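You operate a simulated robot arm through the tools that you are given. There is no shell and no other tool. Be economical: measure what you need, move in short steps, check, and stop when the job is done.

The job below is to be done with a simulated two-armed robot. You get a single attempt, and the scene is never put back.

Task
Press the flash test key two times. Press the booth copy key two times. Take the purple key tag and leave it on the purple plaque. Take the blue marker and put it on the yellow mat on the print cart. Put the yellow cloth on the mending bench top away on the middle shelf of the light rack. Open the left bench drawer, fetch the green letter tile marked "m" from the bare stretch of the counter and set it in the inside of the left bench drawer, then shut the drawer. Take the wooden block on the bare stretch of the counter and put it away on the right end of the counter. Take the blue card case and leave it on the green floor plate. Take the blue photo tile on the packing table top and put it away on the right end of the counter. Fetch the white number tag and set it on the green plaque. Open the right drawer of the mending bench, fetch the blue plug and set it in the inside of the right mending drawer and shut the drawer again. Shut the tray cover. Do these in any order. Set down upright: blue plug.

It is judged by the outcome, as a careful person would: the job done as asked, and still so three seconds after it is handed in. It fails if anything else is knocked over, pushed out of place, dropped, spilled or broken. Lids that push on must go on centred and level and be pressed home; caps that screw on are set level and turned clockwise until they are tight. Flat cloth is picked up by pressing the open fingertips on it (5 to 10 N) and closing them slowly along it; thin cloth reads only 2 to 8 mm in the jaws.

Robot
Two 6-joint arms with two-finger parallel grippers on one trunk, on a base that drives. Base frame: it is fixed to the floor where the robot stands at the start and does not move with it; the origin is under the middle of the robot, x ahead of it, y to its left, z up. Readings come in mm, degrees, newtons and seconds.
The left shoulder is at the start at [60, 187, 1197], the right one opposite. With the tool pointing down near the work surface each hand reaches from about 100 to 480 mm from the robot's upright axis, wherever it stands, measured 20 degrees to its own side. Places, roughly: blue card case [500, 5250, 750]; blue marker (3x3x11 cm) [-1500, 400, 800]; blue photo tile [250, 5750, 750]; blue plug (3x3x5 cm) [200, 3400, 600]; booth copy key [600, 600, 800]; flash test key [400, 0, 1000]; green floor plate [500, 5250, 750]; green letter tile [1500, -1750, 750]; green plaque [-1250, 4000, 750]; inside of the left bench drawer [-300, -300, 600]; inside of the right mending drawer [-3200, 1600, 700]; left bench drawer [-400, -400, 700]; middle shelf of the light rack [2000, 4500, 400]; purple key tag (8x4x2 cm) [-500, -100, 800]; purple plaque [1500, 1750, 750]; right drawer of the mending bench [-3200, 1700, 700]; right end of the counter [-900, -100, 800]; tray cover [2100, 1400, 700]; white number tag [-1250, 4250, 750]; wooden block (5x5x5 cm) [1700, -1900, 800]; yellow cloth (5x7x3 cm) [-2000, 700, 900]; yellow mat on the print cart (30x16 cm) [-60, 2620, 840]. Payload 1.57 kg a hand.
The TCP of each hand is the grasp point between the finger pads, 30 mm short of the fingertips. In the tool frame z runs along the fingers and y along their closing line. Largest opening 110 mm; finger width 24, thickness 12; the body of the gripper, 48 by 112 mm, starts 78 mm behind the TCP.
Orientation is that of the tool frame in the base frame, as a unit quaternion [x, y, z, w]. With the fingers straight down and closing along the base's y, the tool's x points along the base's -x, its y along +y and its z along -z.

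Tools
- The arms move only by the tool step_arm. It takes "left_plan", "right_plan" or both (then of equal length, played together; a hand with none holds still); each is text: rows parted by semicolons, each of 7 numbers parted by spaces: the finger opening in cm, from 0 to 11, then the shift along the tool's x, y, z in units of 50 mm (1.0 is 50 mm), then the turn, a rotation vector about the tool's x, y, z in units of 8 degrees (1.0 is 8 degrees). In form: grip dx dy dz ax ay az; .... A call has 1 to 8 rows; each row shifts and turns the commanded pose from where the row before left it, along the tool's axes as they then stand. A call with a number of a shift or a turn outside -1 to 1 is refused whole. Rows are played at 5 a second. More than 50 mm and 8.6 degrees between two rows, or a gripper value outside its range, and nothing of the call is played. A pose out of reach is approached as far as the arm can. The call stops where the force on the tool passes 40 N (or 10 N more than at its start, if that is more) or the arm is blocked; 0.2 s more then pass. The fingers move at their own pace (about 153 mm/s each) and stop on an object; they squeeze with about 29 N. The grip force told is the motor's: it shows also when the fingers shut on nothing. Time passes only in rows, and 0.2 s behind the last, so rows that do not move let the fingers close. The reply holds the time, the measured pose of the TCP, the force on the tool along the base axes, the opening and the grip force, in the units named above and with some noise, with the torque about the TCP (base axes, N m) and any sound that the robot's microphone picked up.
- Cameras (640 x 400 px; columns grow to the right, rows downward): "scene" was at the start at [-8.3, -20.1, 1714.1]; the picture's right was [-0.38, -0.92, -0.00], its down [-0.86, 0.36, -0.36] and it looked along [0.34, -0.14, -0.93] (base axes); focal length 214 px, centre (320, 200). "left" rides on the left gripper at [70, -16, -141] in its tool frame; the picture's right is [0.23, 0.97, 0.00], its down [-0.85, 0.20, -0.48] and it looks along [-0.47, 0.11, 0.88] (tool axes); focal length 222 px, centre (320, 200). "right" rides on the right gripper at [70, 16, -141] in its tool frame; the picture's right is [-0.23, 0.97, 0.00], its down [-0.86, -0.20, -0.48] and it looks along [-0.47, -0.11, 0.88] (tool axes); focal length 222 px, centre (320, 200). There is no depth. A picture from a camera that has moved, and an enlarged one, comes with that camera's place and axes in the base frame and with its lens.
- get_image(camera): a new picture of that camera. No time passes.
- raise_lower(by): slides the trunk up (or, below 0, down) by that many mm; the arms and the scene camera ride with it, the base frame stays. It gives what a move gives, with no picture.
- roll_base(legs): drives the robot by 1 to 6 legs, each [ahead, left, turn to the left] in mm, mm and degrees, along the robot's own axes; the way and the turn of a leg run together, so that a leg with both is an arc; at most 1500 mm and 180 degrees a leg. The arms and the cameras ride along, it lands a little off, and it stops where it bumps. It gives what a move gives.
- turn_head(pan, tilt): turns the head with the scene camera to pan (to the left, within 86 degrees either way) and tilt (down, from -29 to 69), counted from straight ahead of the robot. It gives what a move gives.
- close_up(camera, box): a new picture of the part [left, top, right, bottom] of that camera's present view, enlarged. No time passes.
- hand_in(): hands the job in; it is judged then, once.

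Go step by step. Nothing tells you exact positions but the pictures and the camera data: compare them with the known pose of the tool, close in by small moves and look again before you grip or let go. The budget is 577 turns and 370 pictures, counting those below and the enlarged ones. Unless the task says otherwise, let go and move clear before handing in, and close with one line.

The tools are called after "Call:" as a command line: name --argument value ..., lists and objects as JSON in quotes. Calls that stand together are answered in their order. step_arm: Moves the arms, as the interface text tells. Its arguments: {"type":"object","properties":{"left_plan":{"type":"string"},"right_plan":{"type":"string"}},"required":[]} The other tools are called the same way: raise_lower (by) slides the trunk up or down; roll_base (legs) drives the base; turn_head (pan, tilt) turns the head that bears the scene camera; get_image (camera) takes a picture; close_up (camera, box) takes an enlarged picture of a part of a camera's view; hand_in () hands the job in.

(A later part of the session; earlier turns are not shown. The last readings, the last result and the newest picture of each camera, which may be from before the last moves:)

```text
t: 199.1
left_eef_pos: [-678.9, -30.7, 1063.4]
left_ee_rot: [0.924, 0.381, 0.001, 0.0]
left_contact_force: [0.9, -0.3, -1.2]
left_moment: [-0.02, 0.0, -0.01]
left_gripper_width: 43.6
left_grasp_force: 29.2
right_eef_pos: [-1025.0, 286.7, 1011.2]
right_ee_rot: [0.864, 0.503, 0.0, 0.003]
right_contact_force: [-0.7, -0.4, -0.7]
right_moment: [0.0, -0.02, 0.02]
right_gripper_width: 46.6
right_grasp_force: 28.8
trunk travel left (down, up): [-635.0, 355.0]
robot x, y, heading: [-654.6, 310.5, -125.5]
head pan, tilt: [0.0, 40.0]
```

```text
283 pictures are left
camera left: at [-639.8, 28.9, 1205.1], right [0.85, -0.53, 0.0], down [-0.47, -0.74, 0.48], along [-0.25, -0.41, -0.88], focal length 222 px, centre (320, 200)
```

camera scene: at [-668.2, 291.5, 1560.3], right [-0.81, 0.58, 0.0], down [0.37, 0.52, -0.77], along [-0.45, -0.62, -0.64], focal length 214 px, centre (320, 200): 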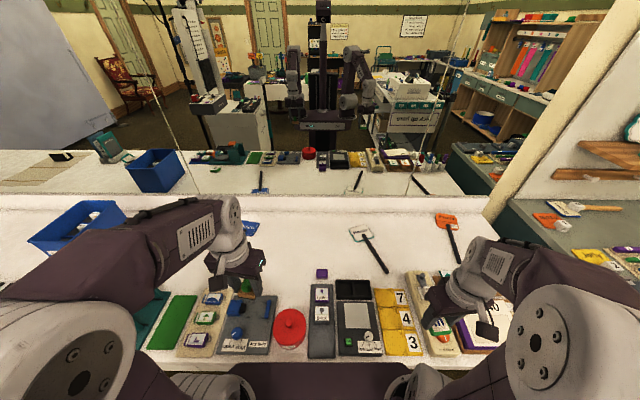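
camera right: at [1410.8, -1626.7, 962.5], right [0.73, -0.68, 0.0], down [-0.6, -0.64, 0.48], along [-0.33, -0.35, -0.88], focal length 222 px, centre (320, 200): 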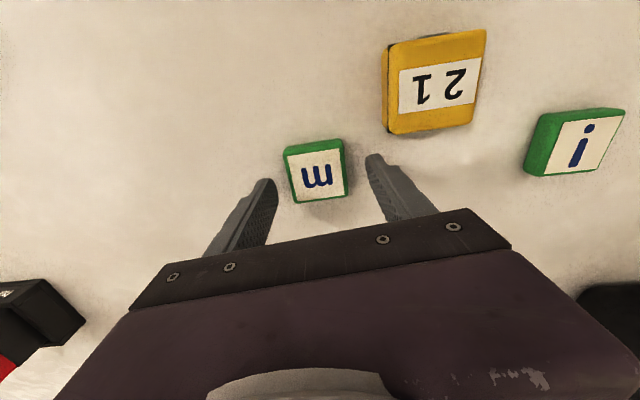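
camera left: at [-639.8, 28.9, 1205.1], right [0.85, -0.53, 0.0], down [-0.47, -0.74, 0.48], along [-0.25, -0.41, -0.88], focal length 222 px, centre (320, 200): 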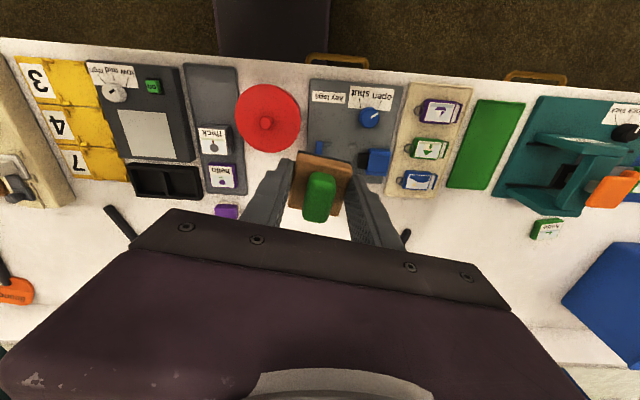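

Free space lies beyond the key-tag device. I carry the block to (−805, −150) and start lowering.

Call:
step_arm --left_plan "3 -0.87 0 0 0 0 0; 3 -0.87 -0.08 0 0 0 0; 3 -0.87 0 0 0 0 0; 3 -0.85 0 0 0 0 0; 3 0 0 1 0 0 0; 3 0 0 1 0 0 0; 3 0 0 1 0 0 0; 3 0 0 0 0 0 0"

Call:
get_image --camera "left"

Call:
get_image --camera "scene"

```text
t: 200.9
left_eef_pos: [-803.7, -150.2, 913.7]
left_ee_rot: [0.925, 0.381, 0.0, 0.002]
left_contact_force: [-0.3, 0.6, -1.5]
left_moment: [-0.03, -0.03, 0.0]
left_gripper_width: 43.6
left_grasp_force: 29.1
right_eef_pos: [-1024.3, 287.3, 1010.3]
right_ee_rot: [0.864, 0.503, 0.001, 0.004]
right_contact_force: [0.3, 0.1, -0.4]
right_moment: [0.0, 0.05, -0.01]
right_gripper_width: 46.7
right_grasp_force: 28.8
trunk travel left (down, up): [-635.0, 355.0]
robot x, y, heading: [-653.9, 310.1, -125.6]
head pan, tilt: [0.0, 40.0]
```

```text
282 pictures are left
camera left: at [-765.6, -90.1, 1054.9], right [0.85, -0.53, 0.0], down [-0.47, -0.74, 0.48], along [-0.25, -0.41, -0.88], focal length 222 px, centre (320, 200)
```

left: 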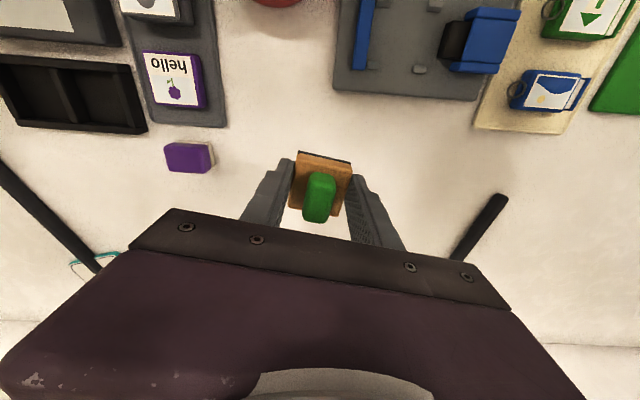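

```text
281 pictures are left
camera scene: at [-667.7, 292.4, 1560.3], right [-0.81, 0.58, 0.0], down [0.37, 0.52, -0.77], along [-0.45, -0.62, -0.64], focal length 214 px, centre (320, 200)
```

scene: 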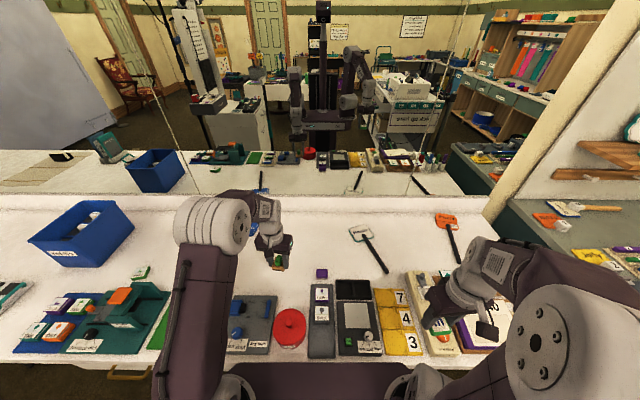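

The spot is clear. I lower the block to just above the surface, then to contact.

Call:
step_arm --left_plan "3 0 0 0.9 0 0 0; 3 0 0 0.9 0 0 0; 3 0 0 0.12 0 0 0; 3 0 0 0 0 0 0"

```text
t: 201.9
left_eef_pos: [-804.8, -150.9, 817.3]
left_ee_rot: [0.924, 0.382, 0.0, 0.0]
left_contact_force: [-0.2, -0.5, -0.8]
left_moment: [0.03, -0.01, -0.03]
left_gripper_width: 43.6
left_grasp_force: 29.3
right_eef_pos: [-1024.1, 286.4, 1011.2]
right_ee_rot: [0.864, 0.503, 0.001, 0.003]
right_contact_force: [0.9, 0.2, -0.3]
right_moment: [0.01, 0.0, -0.03]
right_gripper_width: 47.0
right_grasp_force: 29.9
trunk travel left (down, up): [-635.0, 355.0]
robot x, y, heading: [-652.1, 311.8, -125.5]
head pan, tilt: [0.0, 40.0]
```

Call:
step_arm --left_plan "3 0 0 0.06 0 0 0; 3 0 0 0.04 0 0 0; 3 0 0 0 0 0 0"

```text
t: 202.7
left_eef_pos: [-803.4, -152.1, 813.9]
left_ee_rot: [0.924, 0.382, 0.001, 0.0]
left_contact_force: [0.4, 0.2, 2.4]
left_moment: [0.02, 0.11, 0.03]
left_gripper_width: 43.6
left_grasp_force: 29.2
right_eef_pos: [-1023.9, 286.8, 1011.1]
right_ee_rot: [0.864, 0.503, 0.001, 0.003]
right_contact_force: [-0.3, 0.1, -0.6]
right_moment: [0.02, 0.0, 0.0]
right_gripper_width: 46.6
right_grasp_force: 29.0
trunk travel left (down, up): [-635.0, 355.0]
robot x, y, heading: [-652.3, 311.9, -125.5]
head pan, tilt: [0.0, 40.0]
```

Contact. I open, rise and check.

Call:
step_arm --left_plan "7.5 0 0 0 0 0 0; 7.5 0 0 0 0 0 0; 7.5 0 0 -0.6 0 0 0; 7.5 0 0 -1 0 0 0; 7.5 0 0 -1 0 0 0; 7.5 0 0 -1 0 0 0; 7.5 0 0 -0.6 0 0 0"

Call:
get_image --camera "left"

```text
t: 204.3
left_eef_pos: [-804.6, -150.2, 1022.4]
left_ee_rot: [0.924, 0.382, 0.0, 0.001]
left_contact_force: [0.2, -0.5, -0.1]
left_moment: [0.02, -0.03, -0.02]
left_gripper_width: 75.0
left_grasp_force: 0.0
right_eef_pos: [-1024.9, 286.7, 1011.6]
right_ee_rot: [0.864, 0.503, 0.001, 0.003]
right_contact_force: [-0.2, 0.3, -0.5]
right_moment: [0.01, 0.0, -0.01]
right_gripper_width: 46.4
right_grasp_force: 28.7
trunk travel left (down, up): [-635.0, 355.0]
robot x, y, heading: [-653.6, 310.8, -125.6]
head pan, tilt: [0.0, 40.0]
```

```text
280 pictures are left
camera left: at [-764.9, -90.0, 1163.9], right [0.85, -0.53, 0.0], down [-0.47, -0.74, 0.48], along [-0.25, -0.41, -0.88], focal length 222 px, centre (320, 200)
```

left: 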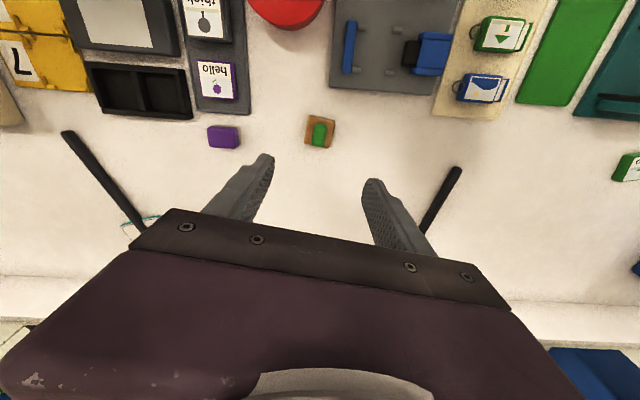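

The block is placed well. Now the left drawer: I back off and slide left to face its handle, keeping clear of the strip lamp behind.

Call:
step_arm --left_plan "7.5 1 0 0 0 0 0; 7.5 1 0 0 0 0 0; 7.5 1 0 0 0 0 0; 7.5 1 0 0 0 0 0; 7.5 0 0 -1 0 0 0"

Call:
roll_base --legs '[[-200, 0, 0], [0, 430, 0]]'

Call:
turn_head --pan 20 --tilt 60

Call:
get_image --camera "scene"

Call:
get_image --camera "left"

```text
t: 205.5
left_eef_pos: [-660.6, -8.6, 1072.3]
left_ee_rot: [0.925, 0.38, 0.001, 0.001]
left_contact_force: [-0.4, 0.2, 0.3]
left_moment: [-0.03, 0.0, -0.02]
left_gripper_width: 74.9
left_grasp_force: 0.0
right_eef_pos: [-1025.2, 286.2, 1009.8]
right_ee_rot: [0.864, 0.503, 0.001, 0.003]
right_contact_force: [0.1, -0.1, -0.1]
right_moment: [0.05, 0.02, -0.04]
right_gripper_width: 46.7
right_grasp_force: 29.0
trunk travel left (down, up): [-635.0, 355.0]
robot x, y, heading: [-650.7, 310.3, -125.5]
head pan, tilt: [0.0, 40.0]
```

```text
t: 209.3
left_eef_pos: [-197.2, -93.9, 1072.9]
left_ee_rot: [0.924, 0.383, 0.0, 0.0]
left_contact_force: [0.2, -0.4, 0.0]
left_moment: [0.01, -0.01, 0.0]
left_gripper_width: 75.0
left_grasp_force: 0.1
right_eef_pos: [-561.2, 199.6, 1011.6]
right_ee_rot: [0.864, 0.504, 0.001, 0.003]
right_contact_force: [0.2, -0.4, 0.4]
right_moment: [0.01, 0.02, 0.02]
right_gripper_width: 46.7
right_grasp_force: 29.0
trunk travel left (down, up): [-635.0, 355.0]
robot x, y, heading: [-190.4, 222.1, -125.4]
head pan, tilt: [0.0, 40.0]
```

```text
t: 210.1
left_eef_pos: [-196.5, -95.6, 1073.0]
left_ee_rot: [0.924, 0.382, 0.0, 0.001]
left_contact_force: [0.8, 0.0, -0.3]
left_moment: [0.02, 0.03, 0.01]
left_gripper_width: 74.9
left_grasp_force: 0.0
right_eef_pos: [-560.2, 199.6, 1011.6]
right_ee_rot: [0.864, 0.504, 0.001, 0.002]
right_contact_force: [-0.3, -0.4, -0.5]
right_moment: [-0.04, -0.01, 0.02]
right_gripper_width: 46.8
right_grasp_force: 29.0
trunk travel left (down, up): [-635.0, 355.0]
robot x, y, heading: [-188.4, 221.5, -125.4]
head pan, tilt: [20.0, 60.0]
```

```text
279 pictures are left
camera scene: at [-172.0, 210.5, 1533.6], right [-0.96, 0.27, 0.0], down [0.23, 0.83, -0.5], along [-0.13, -0.48, -0.87], focal length 214 px, centre (320, 200)
```

scene: 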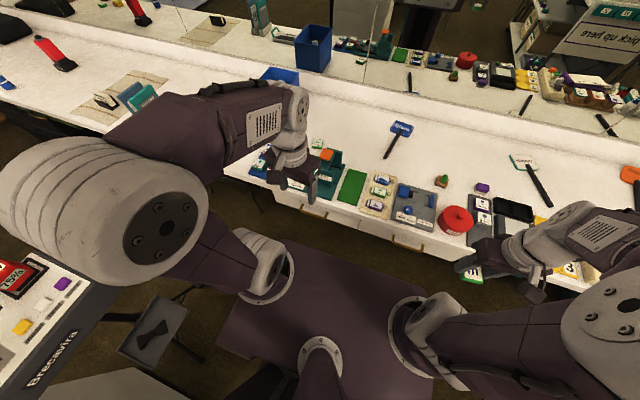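

```text
278 pictures are left
camera left: at [-158.1, -34.5, 1214.0], right [0.85, -0.53, 0.0], down [-0.46, -0.75, 0.48], along [-0.25, -0.41, -0.88], focal length 222 px, centre (320, 200)
```

left: 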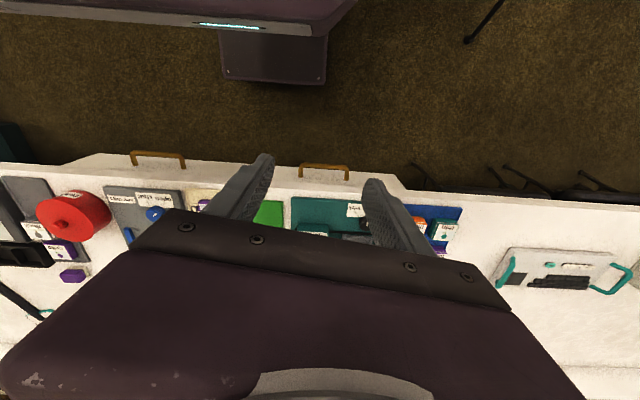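

Call:
close_up --camera "scene" --box '[240, 150, 440, 270]'

Call:
close_up --camera "left" --box '[240, 130, 440, 250]'

```text
3.20 times, centred on (340, 210) of scene
camera zoom: at [-172.0, 210.5, 1533.6], right [-0.96, 0.27, 0.0], down [0.23, 0.83, -0.5], along [-0.13, -0.48, -0.87], focal length 686 px, centre (256, 168)
```

zoom: 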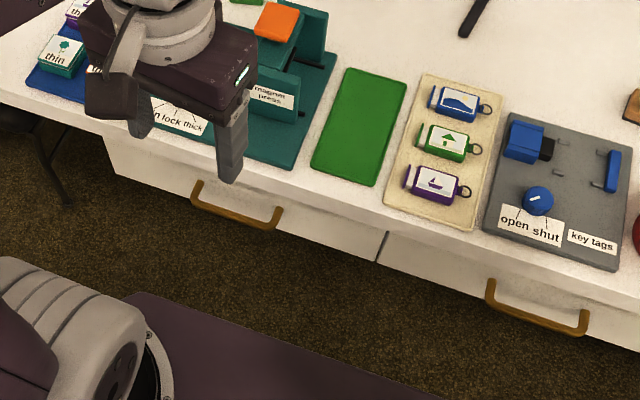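

```text
3.20 times, centred on (340, 190) of left
camera zoom: at [-158.1, -34.5, 1214.0], right [0.85, -0.53, 0.0], down [-0.46, -0.75, 0.48], along [-0.25, -0.41, -0.88], focal length 711 px, centre (256, 232)
```

zoom: 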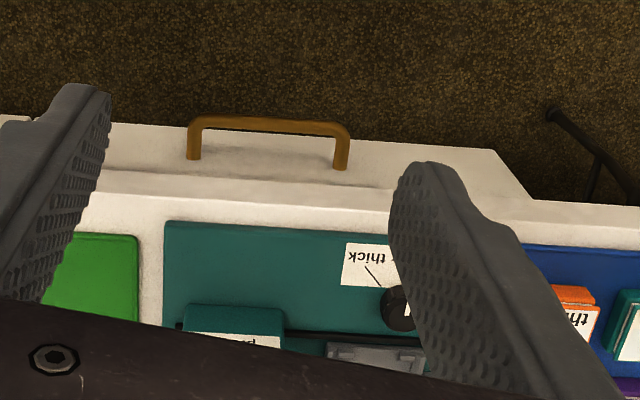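

The handle bar is at about (−255, −210, ~664), parallel to the counter and standing off ~25 mm. I turn the left gripper so it closes front-to-back and then tilt it forward.

Call:
step_arm --left_plan "6 0 0 0 0 0 1; 6 0 0 0 0 0 1; 6 0 0 0 0 0 1; 6 0 0 0 0 0 1; 6 0 0 0 0 0 1; 6 0 0 0 0 0 1; 6 0 0 0 0 0 1; 6 0 0 0 0 0 1"

Call:
step_arm --left_plan "6 0 0 0 0 0 1; 6 0 0 0 0 0 1; 6 0 0 0 -1 0 0; 6 0 0 0 -1 0 0; 6 0 0 0 -1 0 0; 6 0 0 0 -1 0 0; 6 0 0 0 0 0 0"

Call:
get_image --camera "scene"

```text
t: 211.9
left_eef_pos: [-196.2, -95.1, 1072.9]
left_ee_rot: [0.986, -0.167, 0.002, 0.0]
left_contact_force: [0.4, 0.4, -0.1]
left_moment: [0.0, -0.04, 0.01]
left_gripper_width: 59.9
left_grasp_force: 0.1
right_eef_pos: [-560.9, 199.4, 1012.8]
right_ee_rot: [0.864, 0.504, 0.001, 0.003]
right_contact_force: [-0.2, 0.0, -0.3]
right_moment: [0.0, -0.01, -0.01]
right_gripper_width: 46.8
right_grasp_force: 29.1
trunk travel left (down, up): [-635.0, 355.0]
robot x, y, heading: [-189.2, 222.8, -125.8]
head pan, tilt: [20.0, 60.0]
```

```text
t: 213.5
left_eef_pos: [-249.0, -160.8, 1050.6]
left_ee_rot: [0.917, -0.29, -0.082, 0.262]
left_contact_force: [-0.3, -0.4, -1.0]
left_moment: [0.0, -0.02, 0.0]
left_gripper_width: 59.8
left_grasp_force: 0.1
left hand out of reach, approached as far as the arm can: row 3, 4, 5, 6
right_eef_pos: [-559.9, 199.5, 1010.7]
right_ee_rot: [0.863, 0.504, 0.001, 0.003]
right_contact_force: [-0.8, 0.5, -0.6]
right_moment: [-0.02, -0.06, 0.01]
right_gripper_width: 47.0
right_grasp_force: 29.1
trunk travel left (down, up): [-635.0, 355.0]
robot x, y, heading: [-190.1, 226.9, -125.5]
head pan, tilt: [20.0, 60.0]
```

```text
275 pictures are left
camera scene: at [-171.8, 210.2, 1533.5], right [-0.96, 0.27, 0.0], down [0.23, 0.83, -0.5], along [-0.13, -0.48, -0.87], focal length 214 px, centre (320, 200)
```

scene: 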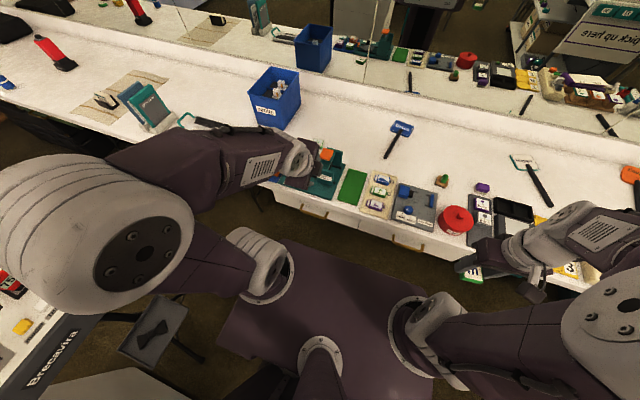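

The tilt works only farther from the shoulder; the hand drifted forward. I lower it and watch the measured pose.

Call:
step_arm --left_plan "6 0 -0.5 0.8 0 0 0; 6 0 -0.5 0.8 0 0 0; 6 0 -0.5 0.8 0 0 0; 6 0 -0.5 0.8 0 0 0; 6 0 0 0 0 0 0"

```text
t: 214.7
left_eef_pos: [-272.6, -191.2, 993.9]
left_ee_rot: [0.917, -0.289, -0.08, 0.264]
left_contact_force: [-0.2, -0.4, -0.9]
left_moment: [0.0, -0.06, -0.01]
left_gripper_width: 60.2
left_grasp_force: 0.0
left hand out of reach, approached as far as the arm can: row 1, 2, 3, 4
right_eef_pos: [-560.1, 199.6, 1010.8]
right_ee_rot: [0.864, 0.504, 0.0, 0.003]
right_contact_force: [0.3, -0.1, -0.5]
right_moment: [-0.02, 0.03, -0.04]
right_gripper_width: 46.8
right_grasp_force: 29.0
trunk travel left (down, up): [-635.0, 355.0]
robot x, y, heading: [-189.6, 230.2, -125.5]
head pan, tilt: [20.0, 60.0]
```

The arm folds too tightly at this height, so I narrow the fingers and lower the trunk instead.

Call:
step_arm --left_plan "3.5 0 0 0 0 0 0; 3.5 0 0 0 0 0 0"

Call:
raise_lower --by -170

Call:
step_arm --left_plan "3.5 0 -0.4 -0.25 0 0 0; 3.5 0 -0.4 -0.25 0 0 0; 3.5 0 0 0 0 0 0"

Call:
get_image --camera "scene"

Call:
get_image --camera "left"

```text
t: 215.3
left_eef_pos: [-272.8, -191.6, 994.4]
left_ee_rot: [0.917, -0.288, -0.08, 0.265]
left_contact_force: [-0.1, 1.1, 0.4]
left_moment: [0.0, 0.01, 0.0]
left_gripper_width: 35.1
left_grasp_force: 0.0
right_eef_pos: [-559.6, 198.7, 1010.5]
right_ee_rot: [0.864, 0.504, 0.0, 0.003]
right_contact_force: [0.9, 0.4, -0.6]
right_moment: [0.0, 0.0, 0.01]
right_gripper_width: 46.6
right_grasp_force: 28.8
trunk travel left (down, up): [-635.0, 355.0]
robot x, y, heading: [-187.7, 224.4, -125.6]
head pan, tilt: [20.0, 60.0]
```

```text
t: 217.2
left_eef_pos: [-273.3, -192.1, 825.4]
left_ee_rot: [0.917, -0.288, -0.079, 0.264]
left_contact_force: [-0.5, 0.2, 0.9]
left_moment: [-0.01, -0.02, 0.01]
left_gripper_width: 35.1
left_grasp_force: 0.0
right_eef_pos: [-559.7, 200.1, 840.4]
right_ee_rot: [0.863, 0.505, 0.001, 0.003]
right_contact_force: [1.4, 0.6, -0.3]
right_moment: [0.01, 0.02, 0.0]
right_gripper_width: 46.9
right_grasp_force: 29.4
trunk travel left (down, up): [-465.0, 525.0]
robot x, y, heading: [-188.6, 222.7, -125.5]
head pan, tilt: [20.0, 60.0]
```

```text
t: 218.1
left_eef_pos: [-270.2, -178.5, 845.9]
left_ee_rot: [0.917, -0.289, -0.078, 0.264]
left_contact_force: [0.1, 0.0, -0.6]
left_moment: [0.0, 0.02, -0.01]
left_gripper_width: 35.0
left_grasp_force: 0.1
left hand out of reach, approached as far as the arm can: row 1, 2
right_eef_pos: [-559.9, 199.6, 840.3]
right_ee_rot: [0.864, 0.503, 0.001, 0.002]
right_contact_force: [0.5, 0.2, -0.6]
right_moment: [0.02, 0.01, 0.01]
right_gripper_width: 47.0
right_grasp_force: 28.9
trunk travel left (down, up): [-465.0, 525.0]
robot x, y, heading: [-191.2, 225.2, -125.6]
head pan, tilt: [20.0, 60.0]
```

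```text
274 pictures are left
camera scene: at [-171.8, 210.2, 1363.5], right [-0.96, 0.27, 0.0], down [0.23, 0.83, -0.5], along [-0.13, -0.48, -0.87], focal length 214 px, centre (320, 200)
```

scene: 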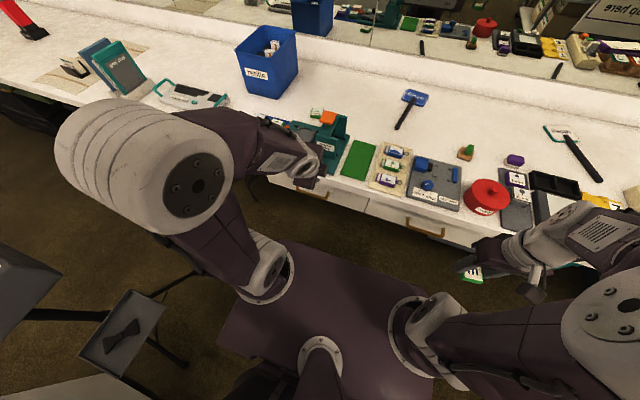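

```text
273 pictures are left
camera left: at [-161.6, -146.4, 956.9], right [-0.29, -0.81, 0.52], down [-0.66, 0.56, 0.5], along [-0.7, -0.19, -0.69], focal length 222 px, centre (320, 200)
```

left: 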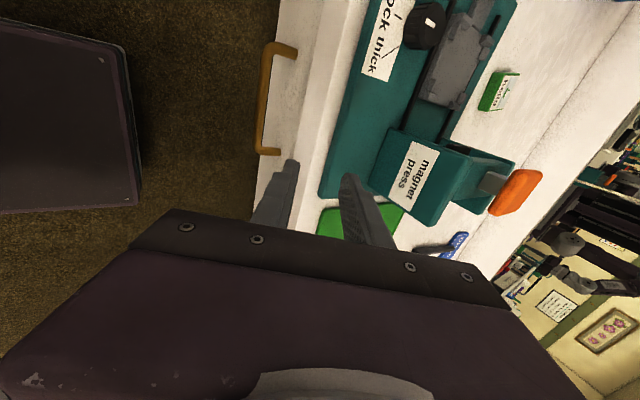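

Retracting with this tilt needs the hand high relative to the shoulder, so I raise the arm while lowering the trunk further.

Call:
step_arm --left_plan "3.5 0 0.5 -0.8 0 0 0; 3.5 0 0.5 -0.8 0 0 0; 3.5 0 0.5 -0.8 0 0 0; 3.5 0 0.1 -0.9 0 0 0; 3.5 0 -0.8 -0.5 0 0 0; 3.5 0 0 0 0 0 0"

Call:
raise_lower --by -200

Call:
get_image --camera "scene"

Call:
get_image --camera "left"

```text
t: 219.4
left_eef_pos: [-281.0, -181.2, 1029.5]
left_ee_rot: [0.917, -0.288, -0.078, 0.264]
left_contact_force: [0.5, -0.5, -0.4]
left_moment: [0.01, 0.01, -0.03]
left_gripper_width: 35.0
left_grasp_force: 0.0
left hand out of reach, approached as far as the arm can: row 3, 4, 5
right_eef_pos: [-561.0, 198.9, 840.7]
right_ee_rot: [0.864, 0.504, 0.001, 0.002]
right_contact_force: [1.0, 0.9, -0.1]
right_moment: [0.01, 0.0, 0.01]
right_gripper_width: 46.8
right_grasp_force: 28.3
trunk travel left (down, up): [-465.0, 525.0]
robot x, y, heading: [-188.9, 228.3, -125.7]
head pan, tilt: [20.0, 60.0]
```

```text
t: 221.6
left_eef_pos: [-281.0, -182.2, 829.0]
left_ee_rot: [0.917, -0.289, -0.078, 0.264]
left_contact_force: [-0.3, 0.3, 0.1]
left_moment: [0.0, 0.01, -0.02]
left_gripper_width: 35.1
left_grasp_force: 0.0
right_eef_pos: [-560.0, 199.5, 640.9]
right_ee_rot: [0.864, 0.503, 0.001, 0.003]
right_contact_force: [-0.3, -0.1, 0.1]
right_moment: [0.0, 0.01, -0.01]
right_gripper_width: 46.5
right_grasp_force: 29.1
trunk travel left (down, up): [-265.0, 725.0]
robot x, y, heading: [-188.3, 224.7, -125.6]
head pan, tilt: [20.0, 60.0]
```

```text
272 pictures are left
camera scene: at [-171.6, 210.4, 1163.5], right [-0.96, 0.27, 0.0], down [0.23, 0.83, -0.5], along [-0.13, -0.48, -0.87], focal length 214 px, centre (320, 200)
```

scene: 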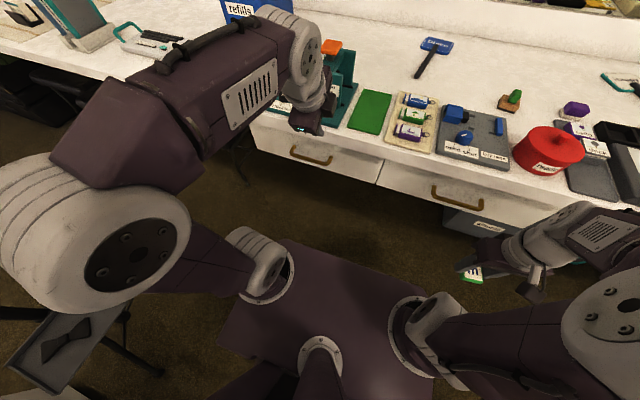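

```text
271 pictures are left
camera left: at [-173.4, -148.0, 941.1], right [-0.29, -0.81, 0.52], down [-0.66, 0.56, 0.5], along [-0.7, -0.19, -0.69], focal length 222 px, centre (320, 200)
```

left: 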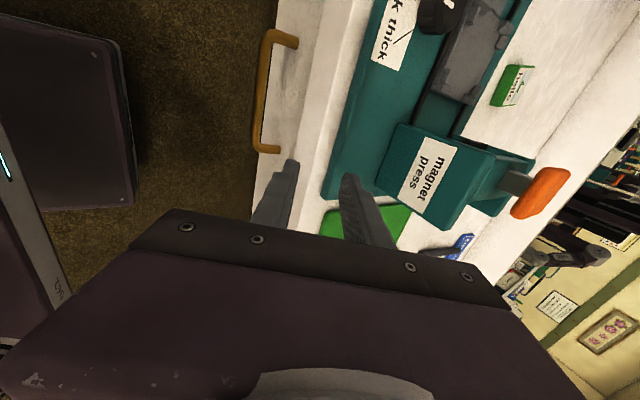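

The bar now triangulates to about (−252, −194, 705). I test how far back the tilted hand can come.

Call:
step_arm --left_plan "3.5 0.4 -0.6 -0.37 0 0 0; 3.5 0 -0.8 -0.5 0 0 0; 3.5 0 0 0 0 0 0"

```text
t: 222.4
left_eef_pos: [-273.7, -188.2, 835.6]
left_ee_rot: [0.917, -0.289, -0.078, 0.264]
left_contact_force: [0.1, -0.3, 0.7]
left_moment: [-0.02, 0.01, 0.01]
left_gripper_width: 34.9
left_grasp_force: 0.0
left hand out of reach, approached as far as the arm can: row 1, 2
right_eef_pos: [-560.2, 198.8, 639.8]
right_ee_rot: [0.864, 0.504, 0.001, 0.003]
right_contact_force: [-0.2, -0.2, 0.0]
right_moment: [-0.01, -0.04, -0.01]
right_gripper_width: 46.7
right_grasp_force: 29.4
trunk travel left (down, up): [-265.0, 725.0]
robot x, y, heading: [-190.0, 228.2, -125.5]
head pan, tilt: [20.0, 60.0]
```

Full tilt won't retract, but a 16° tilt clears the counter edge too. I reduce the tilt.

Call:
step_arm --left_plan "3.5 0 0 0 1 0 0; 3.5 0 0 0 1 0 0; 3.5 0 0 0 0 0 0"

Call:
get_image --camera "left"

```text
t: 223.2
left_eef_pos: [-273.0, -187.3, 834.2]
left_ee_rot: [0.945, -0.296, -0.037, 0.134]
left_contact_force: [0.0, -0.4, 0.3]
left_moment: [-0.01, 0.0, 0.01]
left_gripper_width: 35.1
left_grasp_force: 0.1
right_eef_pos: [-560.3, 199.6, 641.1]
right_ee_rot: [0.864, 0.504, 0.0, 0.003]
right_contact_force: [-1.0, -0.5, 0.3]
right_moment: [0.01, 0.01, -0.01]
right_gripper_width: 46.7
right_grasp_force: 28.5
trunk travel left (down, up): [-265.0, 725.0]
robot x, y, heading: [-189.6, 224.9, -125.9]
head pan, tilt: [20.0, 60.0]
```

```text
270 pictures are left
camera left: at [-185.0, -181.9, 966.1], right [-0.35, -0.9, 0.27], down [-0.74, 0.44, 0.51], along [-0.57, -0.02, -0.82], focal length 222 px, centre (320, 200)
```

left: 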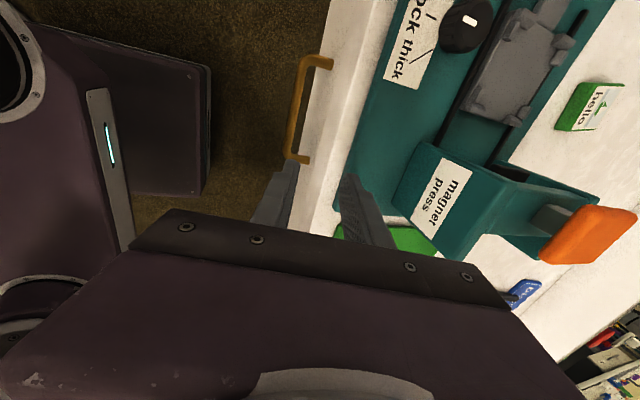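

Call:
step_arm --left_plan "2.6 0.5 -0.2 0 0 0 0; 2.6 0 -0.15 0.6 0 0 0; 2.6 0 -0.15 0.6 0 0 0; 2.6 0 0 0 0 0 0"

Call:
get_image --camera "left"

Call:
close_up --camera "scene" --box '[240, 70, 400, 190]'

```text
t: 224.2
left_eef_pos: [-247.6, -194.7, 768.2]
left_ee_rot: [0.945, -0.296, -0.038, 0.133]
left_contact_force: [1.4, 1.2, 1.5]
left_moment: [-0.03, 0.01, -0.02]
left_gripper_width: 25.0
left_grasp_force: 0.1
right_eef_pos: [-558.0, 198.7, 641.0]
right_ee_rot: [0.863, 0.505, 0.0, 0.003]
right_contact_force: [-0.3, 0.2, 0.0]
right_moment: [0.05, 0.02, 0.01]
right_gripper_width: 46.6
right_grasp_force: 28.9
trunk travel left (down, up): [-265.0, 725.0]
robot x, y, heading: [-186.2, 222.7, -125.5]
head pan, tilt: [20.0, 60.0]
```

```text
269 pictures are left
camera left: at [-160.0, -189.3, 901.4], right [-0.35, -0.9, 0.27], down [-0.74, 0.44, 0.51], along [-0.57, -0.02, -0.82], focal length 222 px, centre (320, 200)
```

left: 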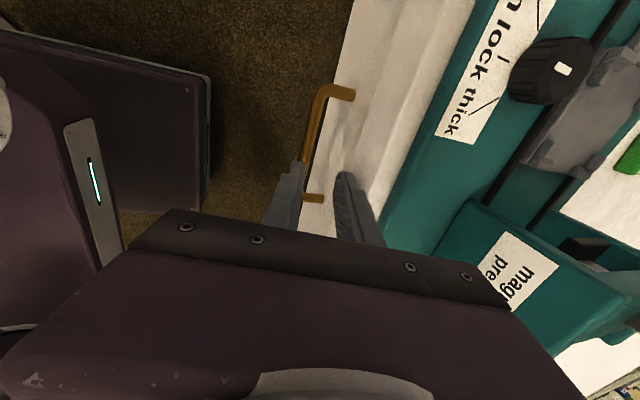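

```text
3.33 times, centred on (320, 130) of scene
camera zoom: at [-171.5, 210.6, 1163.5], right [-0.96, 0.27, 0.0], down [0.23, 0.83, -0.5], along [-0.13, -0.48, -0.87], focal length 715 px, centre (320, 433)
```

zoom: 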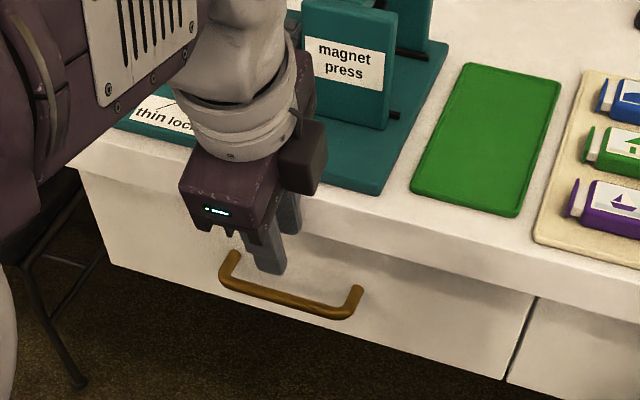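

The bar is slightly nearer me than the finger gap's middle. I move back 7 mm and descend in stages.

Call:
step_arm --left_plan "2.6 0 -0.14 -0.04 0 0 0; 2.6 0 -0.12 0.42 0 0 0; 2.6 0 0 0 0 0 0"

Call:
close_up --camera "left" --box '[220, 90, 400, 210]'

Call:
close_up --camera "scene" --box '[270, 110, 350, 170]'

```text
t: 225.0
left_eef_pos: [-245.0, -189.0, 747.8]
left_ee_rot: [0.945, -0.297, -0.037, 0.133]
left_contact_force: [-0.8, 0.2, 0.0]
left_moment: [-0.01, 0.0, -0.01]
left_gripper_width: 26.0
left_grasp_force: 0.1
right_eef_pos: [-559.4, 199.4, 640.4]
right_ee_rot: [0.864, 0.504, 0.001, 0.003]
right_contact_force: [1.4, 0.0, 0.0]
right_moment: [0.02, 0.0, 0.0]
right_gripper_width: 46.4
right_grasp_force: 28.7
trunk travel left (down, up): [-265.0, 725.0]
robot x, y, heading: [-186.6, 225.7, -125.7]
head pan, tilt: [20.0, 60.0]
```

```text
3.33 times, centred on (310, 150) of left
camera zoom: at [-156.2, -183.8, 879.3], right [-0.35, -0.9, 0.27], down [-0.74, 0.44, 0.51], along [-0.57, -0.02, -0.82], focal length 740 px, centre (353, 367)
```

zoom: 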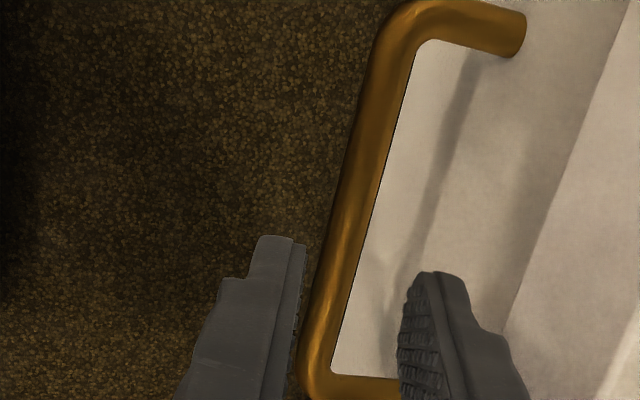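

```text
6.67 times, centred on (310, 140) of scene
camera zoom: at [-171.7, 210.4, 1163.5], right [-0.96, 0.27, 0.0], down [0.23, 0.83, -0.5], along [-0.13, -0.48, -0.87], focal length 1430 px, centre (387, 600)
```

zoom: 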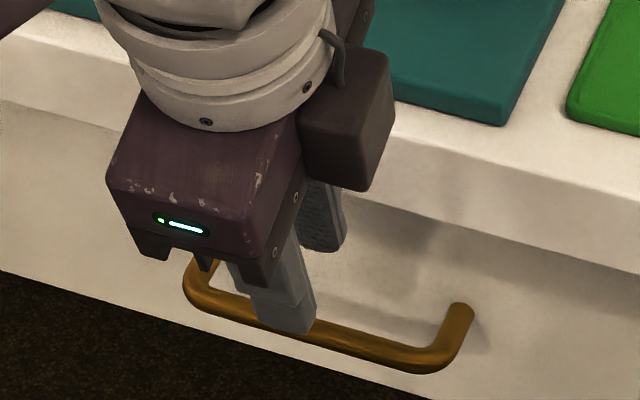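

The bar is between the fingers. I go down 25 mm more, 3 mm back, then close.

Call:
step_arm --left_plan "2.6 0 -0.1 0.22 0 0 0; 2.6 0 -0.08 0.22 0 0 0; 2.6 0 0 0 0 0 0"

Call:
close_up --camera "left" --box '[220, 90, 400, 210]'

```text
t: 225.8
left_eef_pos: [-241.4, -186.8, 723.3]
left_ee_rot: [0.945, -0.297, -0.037, 0.133]
left_contact_force: [0.5, 0.2, -0.3]
left_moment: [0.02, 0.0, 0.0]
left_gripper_width: 26.0
left_grasp_force: 0.0
right_eef_pos: [-559.9, 200.4, 640.3]
right_ee_rot: [0.864, 0.504, 0.001, 0.002]
right_contact_force: [-0.7, -0.1, -0.8]
right_moment: [-0.04, -0.01, -0.02]
right_gripper_width: 47.0
right_grasp_force: 29.4
trunk travel left (down, up): [-265.0, 725.0]
robot x, y, heading: [-188.2, 221.0, -125.5]
head pan, tilt: [20.0, 60.0]
```

```text
3.33 times, centred on (310, 150) of left
camera zoom: at [-154.3, -181.5, 855.8], right [-0.35, -0.9, 0.27], down [-0.74, 0.44, 0.51], along [-0.57, -0.02, -0.82], focal length 740 px, centre (353, 367)
```

zoom: 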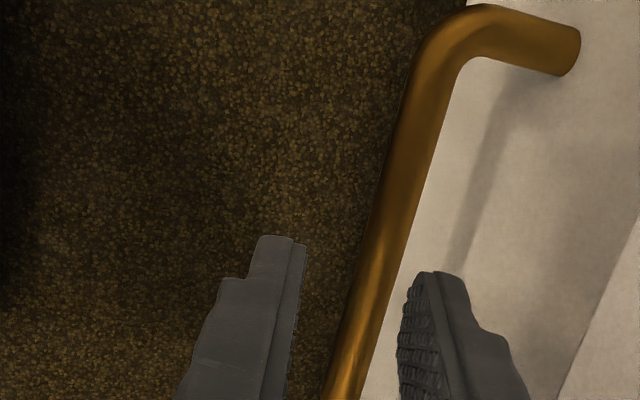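

Call:
step_arm --left_plan "0 0 0 0 0 0 0; 0 0 0 0 0 0 0; 0 0 0 0 0 0 0"

```text
t: 226.6
left_eef_pos: [-241.9, -186.6, 724.7]
left_ee_rot: [0.945, -0.298, -0.037, 0.133]
left_contact_force: [0.1, 0.6, 0.9]
left_moment: [0.0, -0.04, 0.0]
left_gripper_width: 0.0
left_grasp_force: 21.0
right_eef_pos: [-559.9, 199.3, 641.9]
right_ee_rot: [0.863, 0.505, 0.001, 0.003]
right_contact_force: [-0.5, -0.1, -0.2]
right_moment: [-0.01, -0.02, -0.04]
right_gripper_width: 46.7
right_grasp_force: 29.1
trunk travel left (down, up): [-265.0, 725.0]
robot x, y, heading: [-186.9, 223.3, -125.4]
head pan, tilt: [20.0, 60.0]
```

The bar lies lower still. I reopen and descend 25 mm further.

Call:
step_arm --left_plan "2.8 0 0 0 0 0 0; 2.8 0 -0.06 0.25 0 0 0; 2.8 0 -0.06 0.25 0 0 0; 2.8 0 0 0 0 0 0"

Call:
close_up --camera "left" --box '[220, 90, 400, 210]'

Call:
close_up --camera "scene" --box '[270, 110, 350, 170]'

```text
t: 227.6
left_eef_pos: [-242.7, -188.8, 697.6]
left_ee_rot: [0.945, -0.297, -0.037, 0.132]
left_contact_force: [-1.8, -1.9, -0.9]
left_moment: [-0.09, 0.05, -0.02]
left_gripper_width: 30.8
left_grasp_force: 1.6
right_eef_pos: [-560.1, 198.6, 641.1]
right_ee_rot: [0.864, 0.503, 0.001, 0.004]
right_contact_force: [0.5, -0.2, -0.8]
right_moment: [-0.03, -0.04, 0.01]
right_gripper_width: 46.5
right_grasp_force: 28.6
trunk travel left (down, up): [-265.0, 725.0]
robot x, y, heading: [-187.5, 224.5, -125.4]
head pan, tilt: [20.0, 60.0]
```

```text
3.33 times, centred on (310, 150) of left
camera zoom: at [-155.0, -183.0, 829.0], right [-0.35, -0.9, 0.27], down [-0.74, 0.44, 0.51], along [-0.57, -0.02, -0.82], focal length 740 px, centre (353, 367)
```

zoom: 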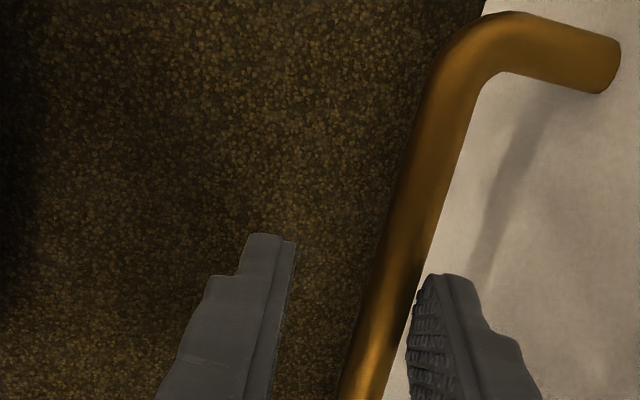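

```text
6.67 times, centred on (310, 140) of scene
camera zoom: at [-171.9, 210.0, 1163.2], right [-0.96, 0.27, 0.0], down [0.23, 0.83, -0.5], along [-0.13, -0.48, -0.87], focal length 1430 px, centre (387, 600)
```

zoom: 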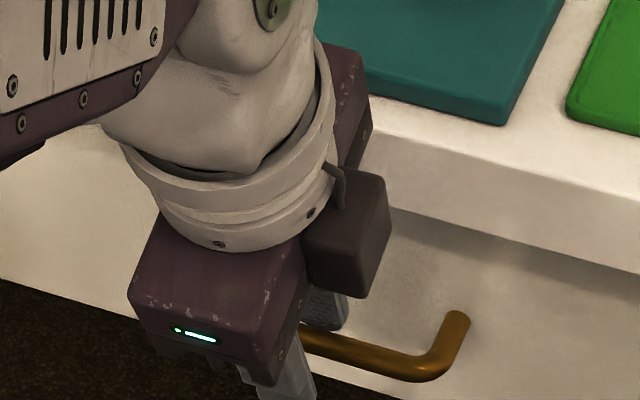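

The bar now touches the inner finger. I close on it.

Call:
step_arm --left_plan "0 0 0.05 0 0 0 0; 0 0 0 0 0 0 0; 0 0 0 0 0 0 0"

```text
t: 228.4
left_eef_pos: [-243.9, -190.1, 698.6]
left_ee_rot: [0.945, -0.296, -0.036, 0.132]
left_contact_force: [-0.8, 1.7, 0.7]
left_moment: [-0.24, -0.4, -0.63]
left_gripper_width: 11.8
left_grasp_force: 29.1
right_eef_pos: [-560.5, 200.0, 642.1]
right_ee_rot: [0.864, 0.504, 0.0, 0.003]
right_contact_force: [-0.4, -0.4, -1.4]
right_moment: [-0.01, -0.02, -0.03]
right_gripper_width: 46.6
right_grasp_force: 29.0
trunk travel left (down, up): [-265.0, 725.0]
robot x, y, heading: [-185.9, 224.3, -125.3]
head pan, tilt: [20.0, 60.0]
```

Gripped. I pull the drawer back a little.

Call:
step_arm --left_plan "0 0 -0.38 -0.11 0 0 0; 0 0 -0.38 -0.11 0 0 0; 0 0 0 0 0 0 0"

```text
t: 229.2
left_eef_pos: [-220.6, -157.6, 698.8]
left_ee_rot: [0.945, -0.297, -0.038, 0.133]
left_contact_force: [3.2, -1.4, -3.5]
left_moment: [-0.25, -0.47, -0.58]
left_gripper_width: 12.0
left_grasp_force: 29.2
right_eef_pos: [-560.0, 198.2, 640.0]
right_ee_rot: [0.864, 0.504, 0.0, 0.002]
right_contact_force: [0.5, -0.2, 0.2]
right_moment: [-0.01, 0.0, 0.02]
right_gripper_width: 46.7
right_grasp_force: 29.4
trunk travel left (down, up): [-265.0, 725.0]
robot x, y, heading: [-188.9, 228.3, -125.7]
head pan, tilt: [20.0, 60.0]
```

Call:
step_arm --left_plan "0 0 -0.48 -0.14 0 0 0; 0 0 -0.48 -0.14 0 0 0; 0 0 -0.48 -0.14 0 0 0; 0 0 -0.48 -0.14 0 0 0; 0 0 -0.48 -0.14 0 0 0; 0 0 0 0 0 0 0"

Call:
get_image --camera "scene"

```text
t: 230.6
left_eef_pos: [-200.1, -129.8, 669.5]
left_ee_rot: [0.945, -0.297, -0.037, 0.133]
left_contact_force: [-3.8, 1.8, 21.5]
left_moment: [-0.12, -0.17, -0.62]
left_gripper_width: 11.8
left_grasp_force: 29.1
left hand out of reach, approached as far as the arm can: row 1, 2, 3, 4, 5
right_eef_pos: [-560.9, 201.2, 640.2]
right_ee_rot: [0.864, 0.503, 0.0, 0.002]
right_contact_force: [0.4, 0.4, -1.0]
right_moment: [0.0, 0.02, -0.04]
right_gripper_width: 46.5
right_grasp_force: 28.9
trunk travel left (down, up): [-265.0, 725.0]
robot x, y, heading: [-187.4, 225.5, -125.5]
head pan, tilt: [20.0, 60.0]
```

```text
262 pictures are left
camera scene: at [-172.2, 212.4, 1163.4], right [-0.96, 0.27, 0.0], down [0.23, 0.83, -0.5], along [-0.13, -0.48, -0.87], focal length 214 px, centre (320, 200)
```

scene: 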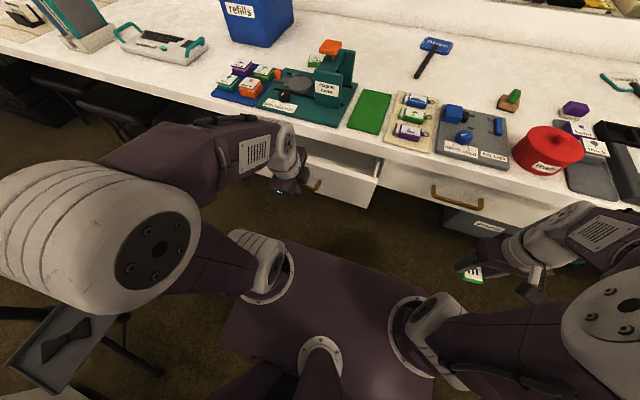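

The drawer is about 75 mm open; the tilted arm can't retract further. I let go, rise, and straighten the hand.

Call:
step_arm --left_plan "3 0 0 0 0 0 0; 3 0 0 0 0 0 0; 3 0 0.28 -0.9 0 0 0; 3 0 0.28 -0.9 0 0 0; 3 0 0 0 1 0 0; 3 0 0 0 1 0 0; 3 0 0 0 0 0 0"

Call:
get_image --camera "left"

Call:
get_image --camera "scene"

```text
t: 232.2
left_eef_pos: [-215.2, -152.3, 758.0]
left_ee_rot: [0.954, -0.298, 0.004, 0.0]
left_contact_force: [0.6, 0.3, 0.2]
left_moment: [-0.04, 0.0, -0.01]
left_gripper_width: 30.0
left_grasp_force: 0.1
left hand out of reach, approached as far as the arm can: row 3, 4
right_eef_pos: [-559.6, 200.3, 640.4]
right_ee_rot: [0.864, 0.503, 0.001, 0.002]
right_contact_force: [-0.5, -0.4, -0.5]
right_moment: [-0.03, 0.0, 0.01]
right_gripper_width: 46.6
right_grasp_force: 29.0
trunk travel left (down, up): [-265.0, 725.0]
robot x, y, heading: [-184.1, 226.5, -125.7]
head pan, tilt: [20.0, 60.0]
```

```text
261 pictures are left
camera left: at [-149.9, -178.7, 899.4], right [-0.37, -0.93, 0.0], down [-0.82, 0.33, 0.47], along [-0.44, 0.17, -0.88], focal length 222 px, centre (320, 200)
```

left: 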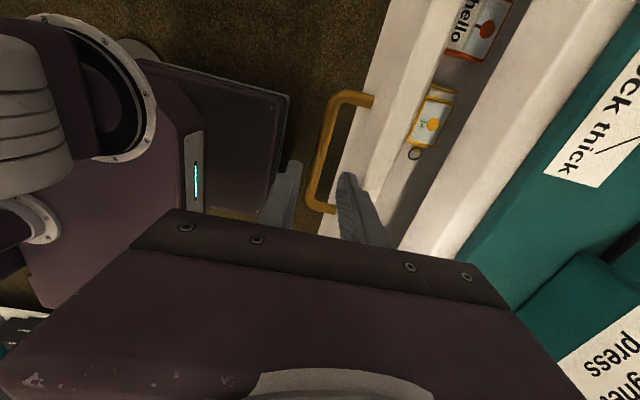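

```text
260 pictures are left
camera scene: at [-171.6, 210.5, 1163.5], right [-0.96, 0.27, 0.0], down [0.23, 0.83, -0.5], along [-0.13, -0.48, -0.87], focal length 214 px, centre (320, 200)
```

scene: 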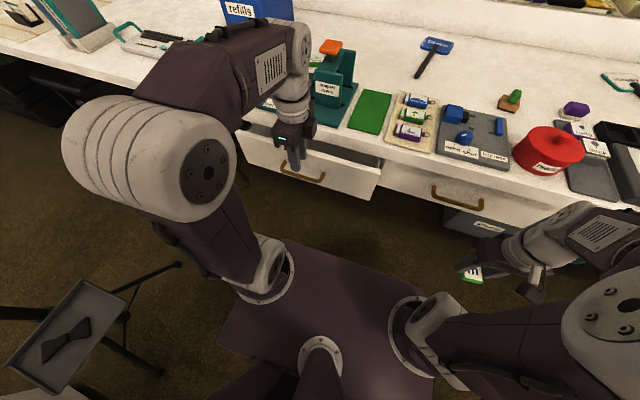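

Straight above the bar now. I descend on it and grip again.

Call:
step_arm --left_plan "3 0 0.05 0.6 0 0 0; 3 0 0 0.5 0 0 0; 3 0 0 0 0 0 0"

Call:
close_up --camera "left" --box '[220, 90, 400, 210]'

```text
t: 233.0
left_eef_pos: [-217.6, -153.9, 702.5]
left_ee_rot: [0.954, -0.299, 0.005, 0.001]
left_contact_force: [0.2, -0.2, -0.3]
left_moment: [-0.01, -0.03, 0.0]
left_gripper_width: 30.1
left_grasp_force: 0.1
right_eef_pos: [-560.5, 198.6, 639.3]
right_ee_rot: [0.864, 0.503, 0.0, 0.002]
right_contact_force: [0.2, 1.0, 0.2]
right_moment: [0.0, 0.02, -0.01]
right_gripper_width: 46.8
right_grasp_force: 28.7
trunk travel left (down, up): [-265.0, 725.0]
robot x, y, heading: [-188.8, 222.6, -125.5]
head pan, tilt: [20.0, 60.0]
```

```text
3.33 times, centred on (310, 150) of left
camera zoom: at [-151.1, -181.0, 843.8], right [-0.37, -0.93, 0.0], down [-0.82, 0.33, 0.47], along [-0.44, 0.17, -0.88], focal length 740 px, centre (353, 367)
```

zoom: 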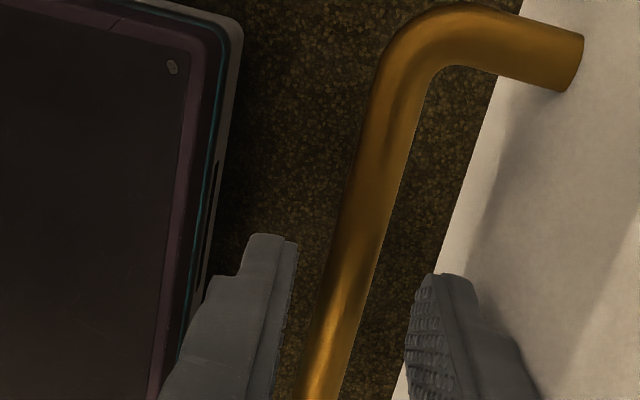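

Call:
step_arm --left_plan "3 0 -0.04 0.4 0 0 0; 0 0 0 0 0 0 0; 0 0 0 0 0 0 0; 0 0 0 0 0 0 0"

Call:
step_arm --left_plan "0 0 -0.5 0 0 0 0; 0 0 -0.5 0 0 0 0; 0 0 0 0 0 0 0"

```text
t: 234.0
left_eef_pos: [-215.0, -153.4, 683.1]
left_ee_rot: [0.954, -0.299, 0.005, 0.001]
left_contact_force: [-0.1, -2.6, 7.9]
left_moment: [0.02, 0.09, -0.7]
left_gripper_width: 11.9
left_grasp_force: 29.6
right_eef_pos: [-560.2, 199.6, 641.6]
right_ee_rot: [0.864, 0.504, 0.0, 0.002]
right_contact_force: [-0.8, 0.7, 0.0]
right_moment: [0.03, -0.01, 0.01]
right_gripper_width: 47.0
right_grasp_force: 29.1
trunk travel left (down, up): [-265.0, 725.0]
robot x, y, heading: [-188.5, 224.3, -125.6]
head pan, tilt: [20.0, 60.0]
```

```text
t: 234.8
left_eef_pos: [-184.9, -112.0, 682.0]
left_ee_rot: [0.954, -0.299, 0.004, 0.001]
left_contact_force: [13.2, -9.1, 16.9]
left_moment: [-0.19, -0.28, -0.69]
left_gripper_width: 12.2
left_grasp_force: 28.9
right_eef_pos: [-559.0, 198.8, 642.7]
right_ee_rot: [0.864, 0.504, -0.001, 0.002]
right_contact_force: [-0.9, -0.6, 0.8]
right_moment: [0.01, -0.02, 0.01]
right_gripper_width: 46.6
right_grasp_force: 28.9
trunk travel left (down, up): [-265.0, 725.0]
robot x, y, heading: [-189.8, 224.0, -125.7]
head pan, tilt: [20.0, 60.0]
```

Call:
step_arm --left_plan "0 0.1 -0.5 -0.05 0 0 0; 0 0 -0.5 0 0 0 0; 0 0 -0.4 0 0 0 0; 0 0 0 0 0 0 0"

Call:
get_image --camera "scene"

Call:
get_image --camera "left"

```text
t: 235.8
left_eef_pos: [-161.0, -84.6, 675.9]
left_ee_rot: [0.954, -0.299, 0.005, 0.002]
left_contact_force: [-8.0, 4.1, 23.3]
left_moment: [-0.03, 0.0, -0.72]
left_gripper_width: 11.8
left_grasp_force: 29.6
left hand out of reach, approached as far as the arm can: row 2, 3
right_eef_pos: [-559.9, 200.1, 640.2]
right_ee_rot: [0.864, 0.504, 0.0, 0.004]
right_contact_force: [-0.2, 0.0, -0.8]
right_moment: [-0.01, 0.02, 0.0]
right_gripper_width: 46.8
right_grasp_force: 29.4
trunk travel left (down, up): [-265.0, 725.0]
robot x, y, heading: [-191.0, 224.8, -125.7]
head pan, tilt: [20.0, 60.0]
```

```text
258 pictures are left
camera scene: at [-172.7, 212.5, 1163.7], right [-0.96, 0.27, 0.0], down [0.23, 0.83, -0.5], along [-0.13, -0.48, -0.87], focal length 214 px, centre (320, 200)
```

scene: 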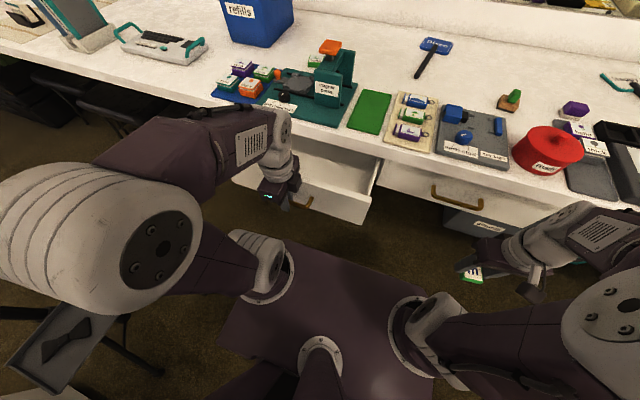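

```text
257 pictures are left
camera left: at [-95.7, -110.3, 817.9], right [-0.37, -0.93, 0.0], down [-0.82, 0.33, 0.47], along [-0.44, 0.17, -0.88], focal length 222 px, centre (320, 200)
```

left: 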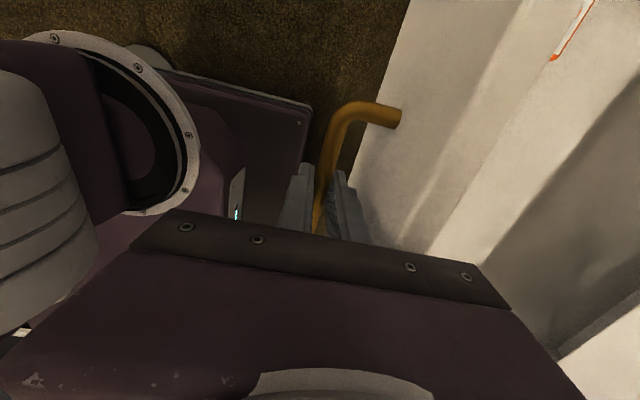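

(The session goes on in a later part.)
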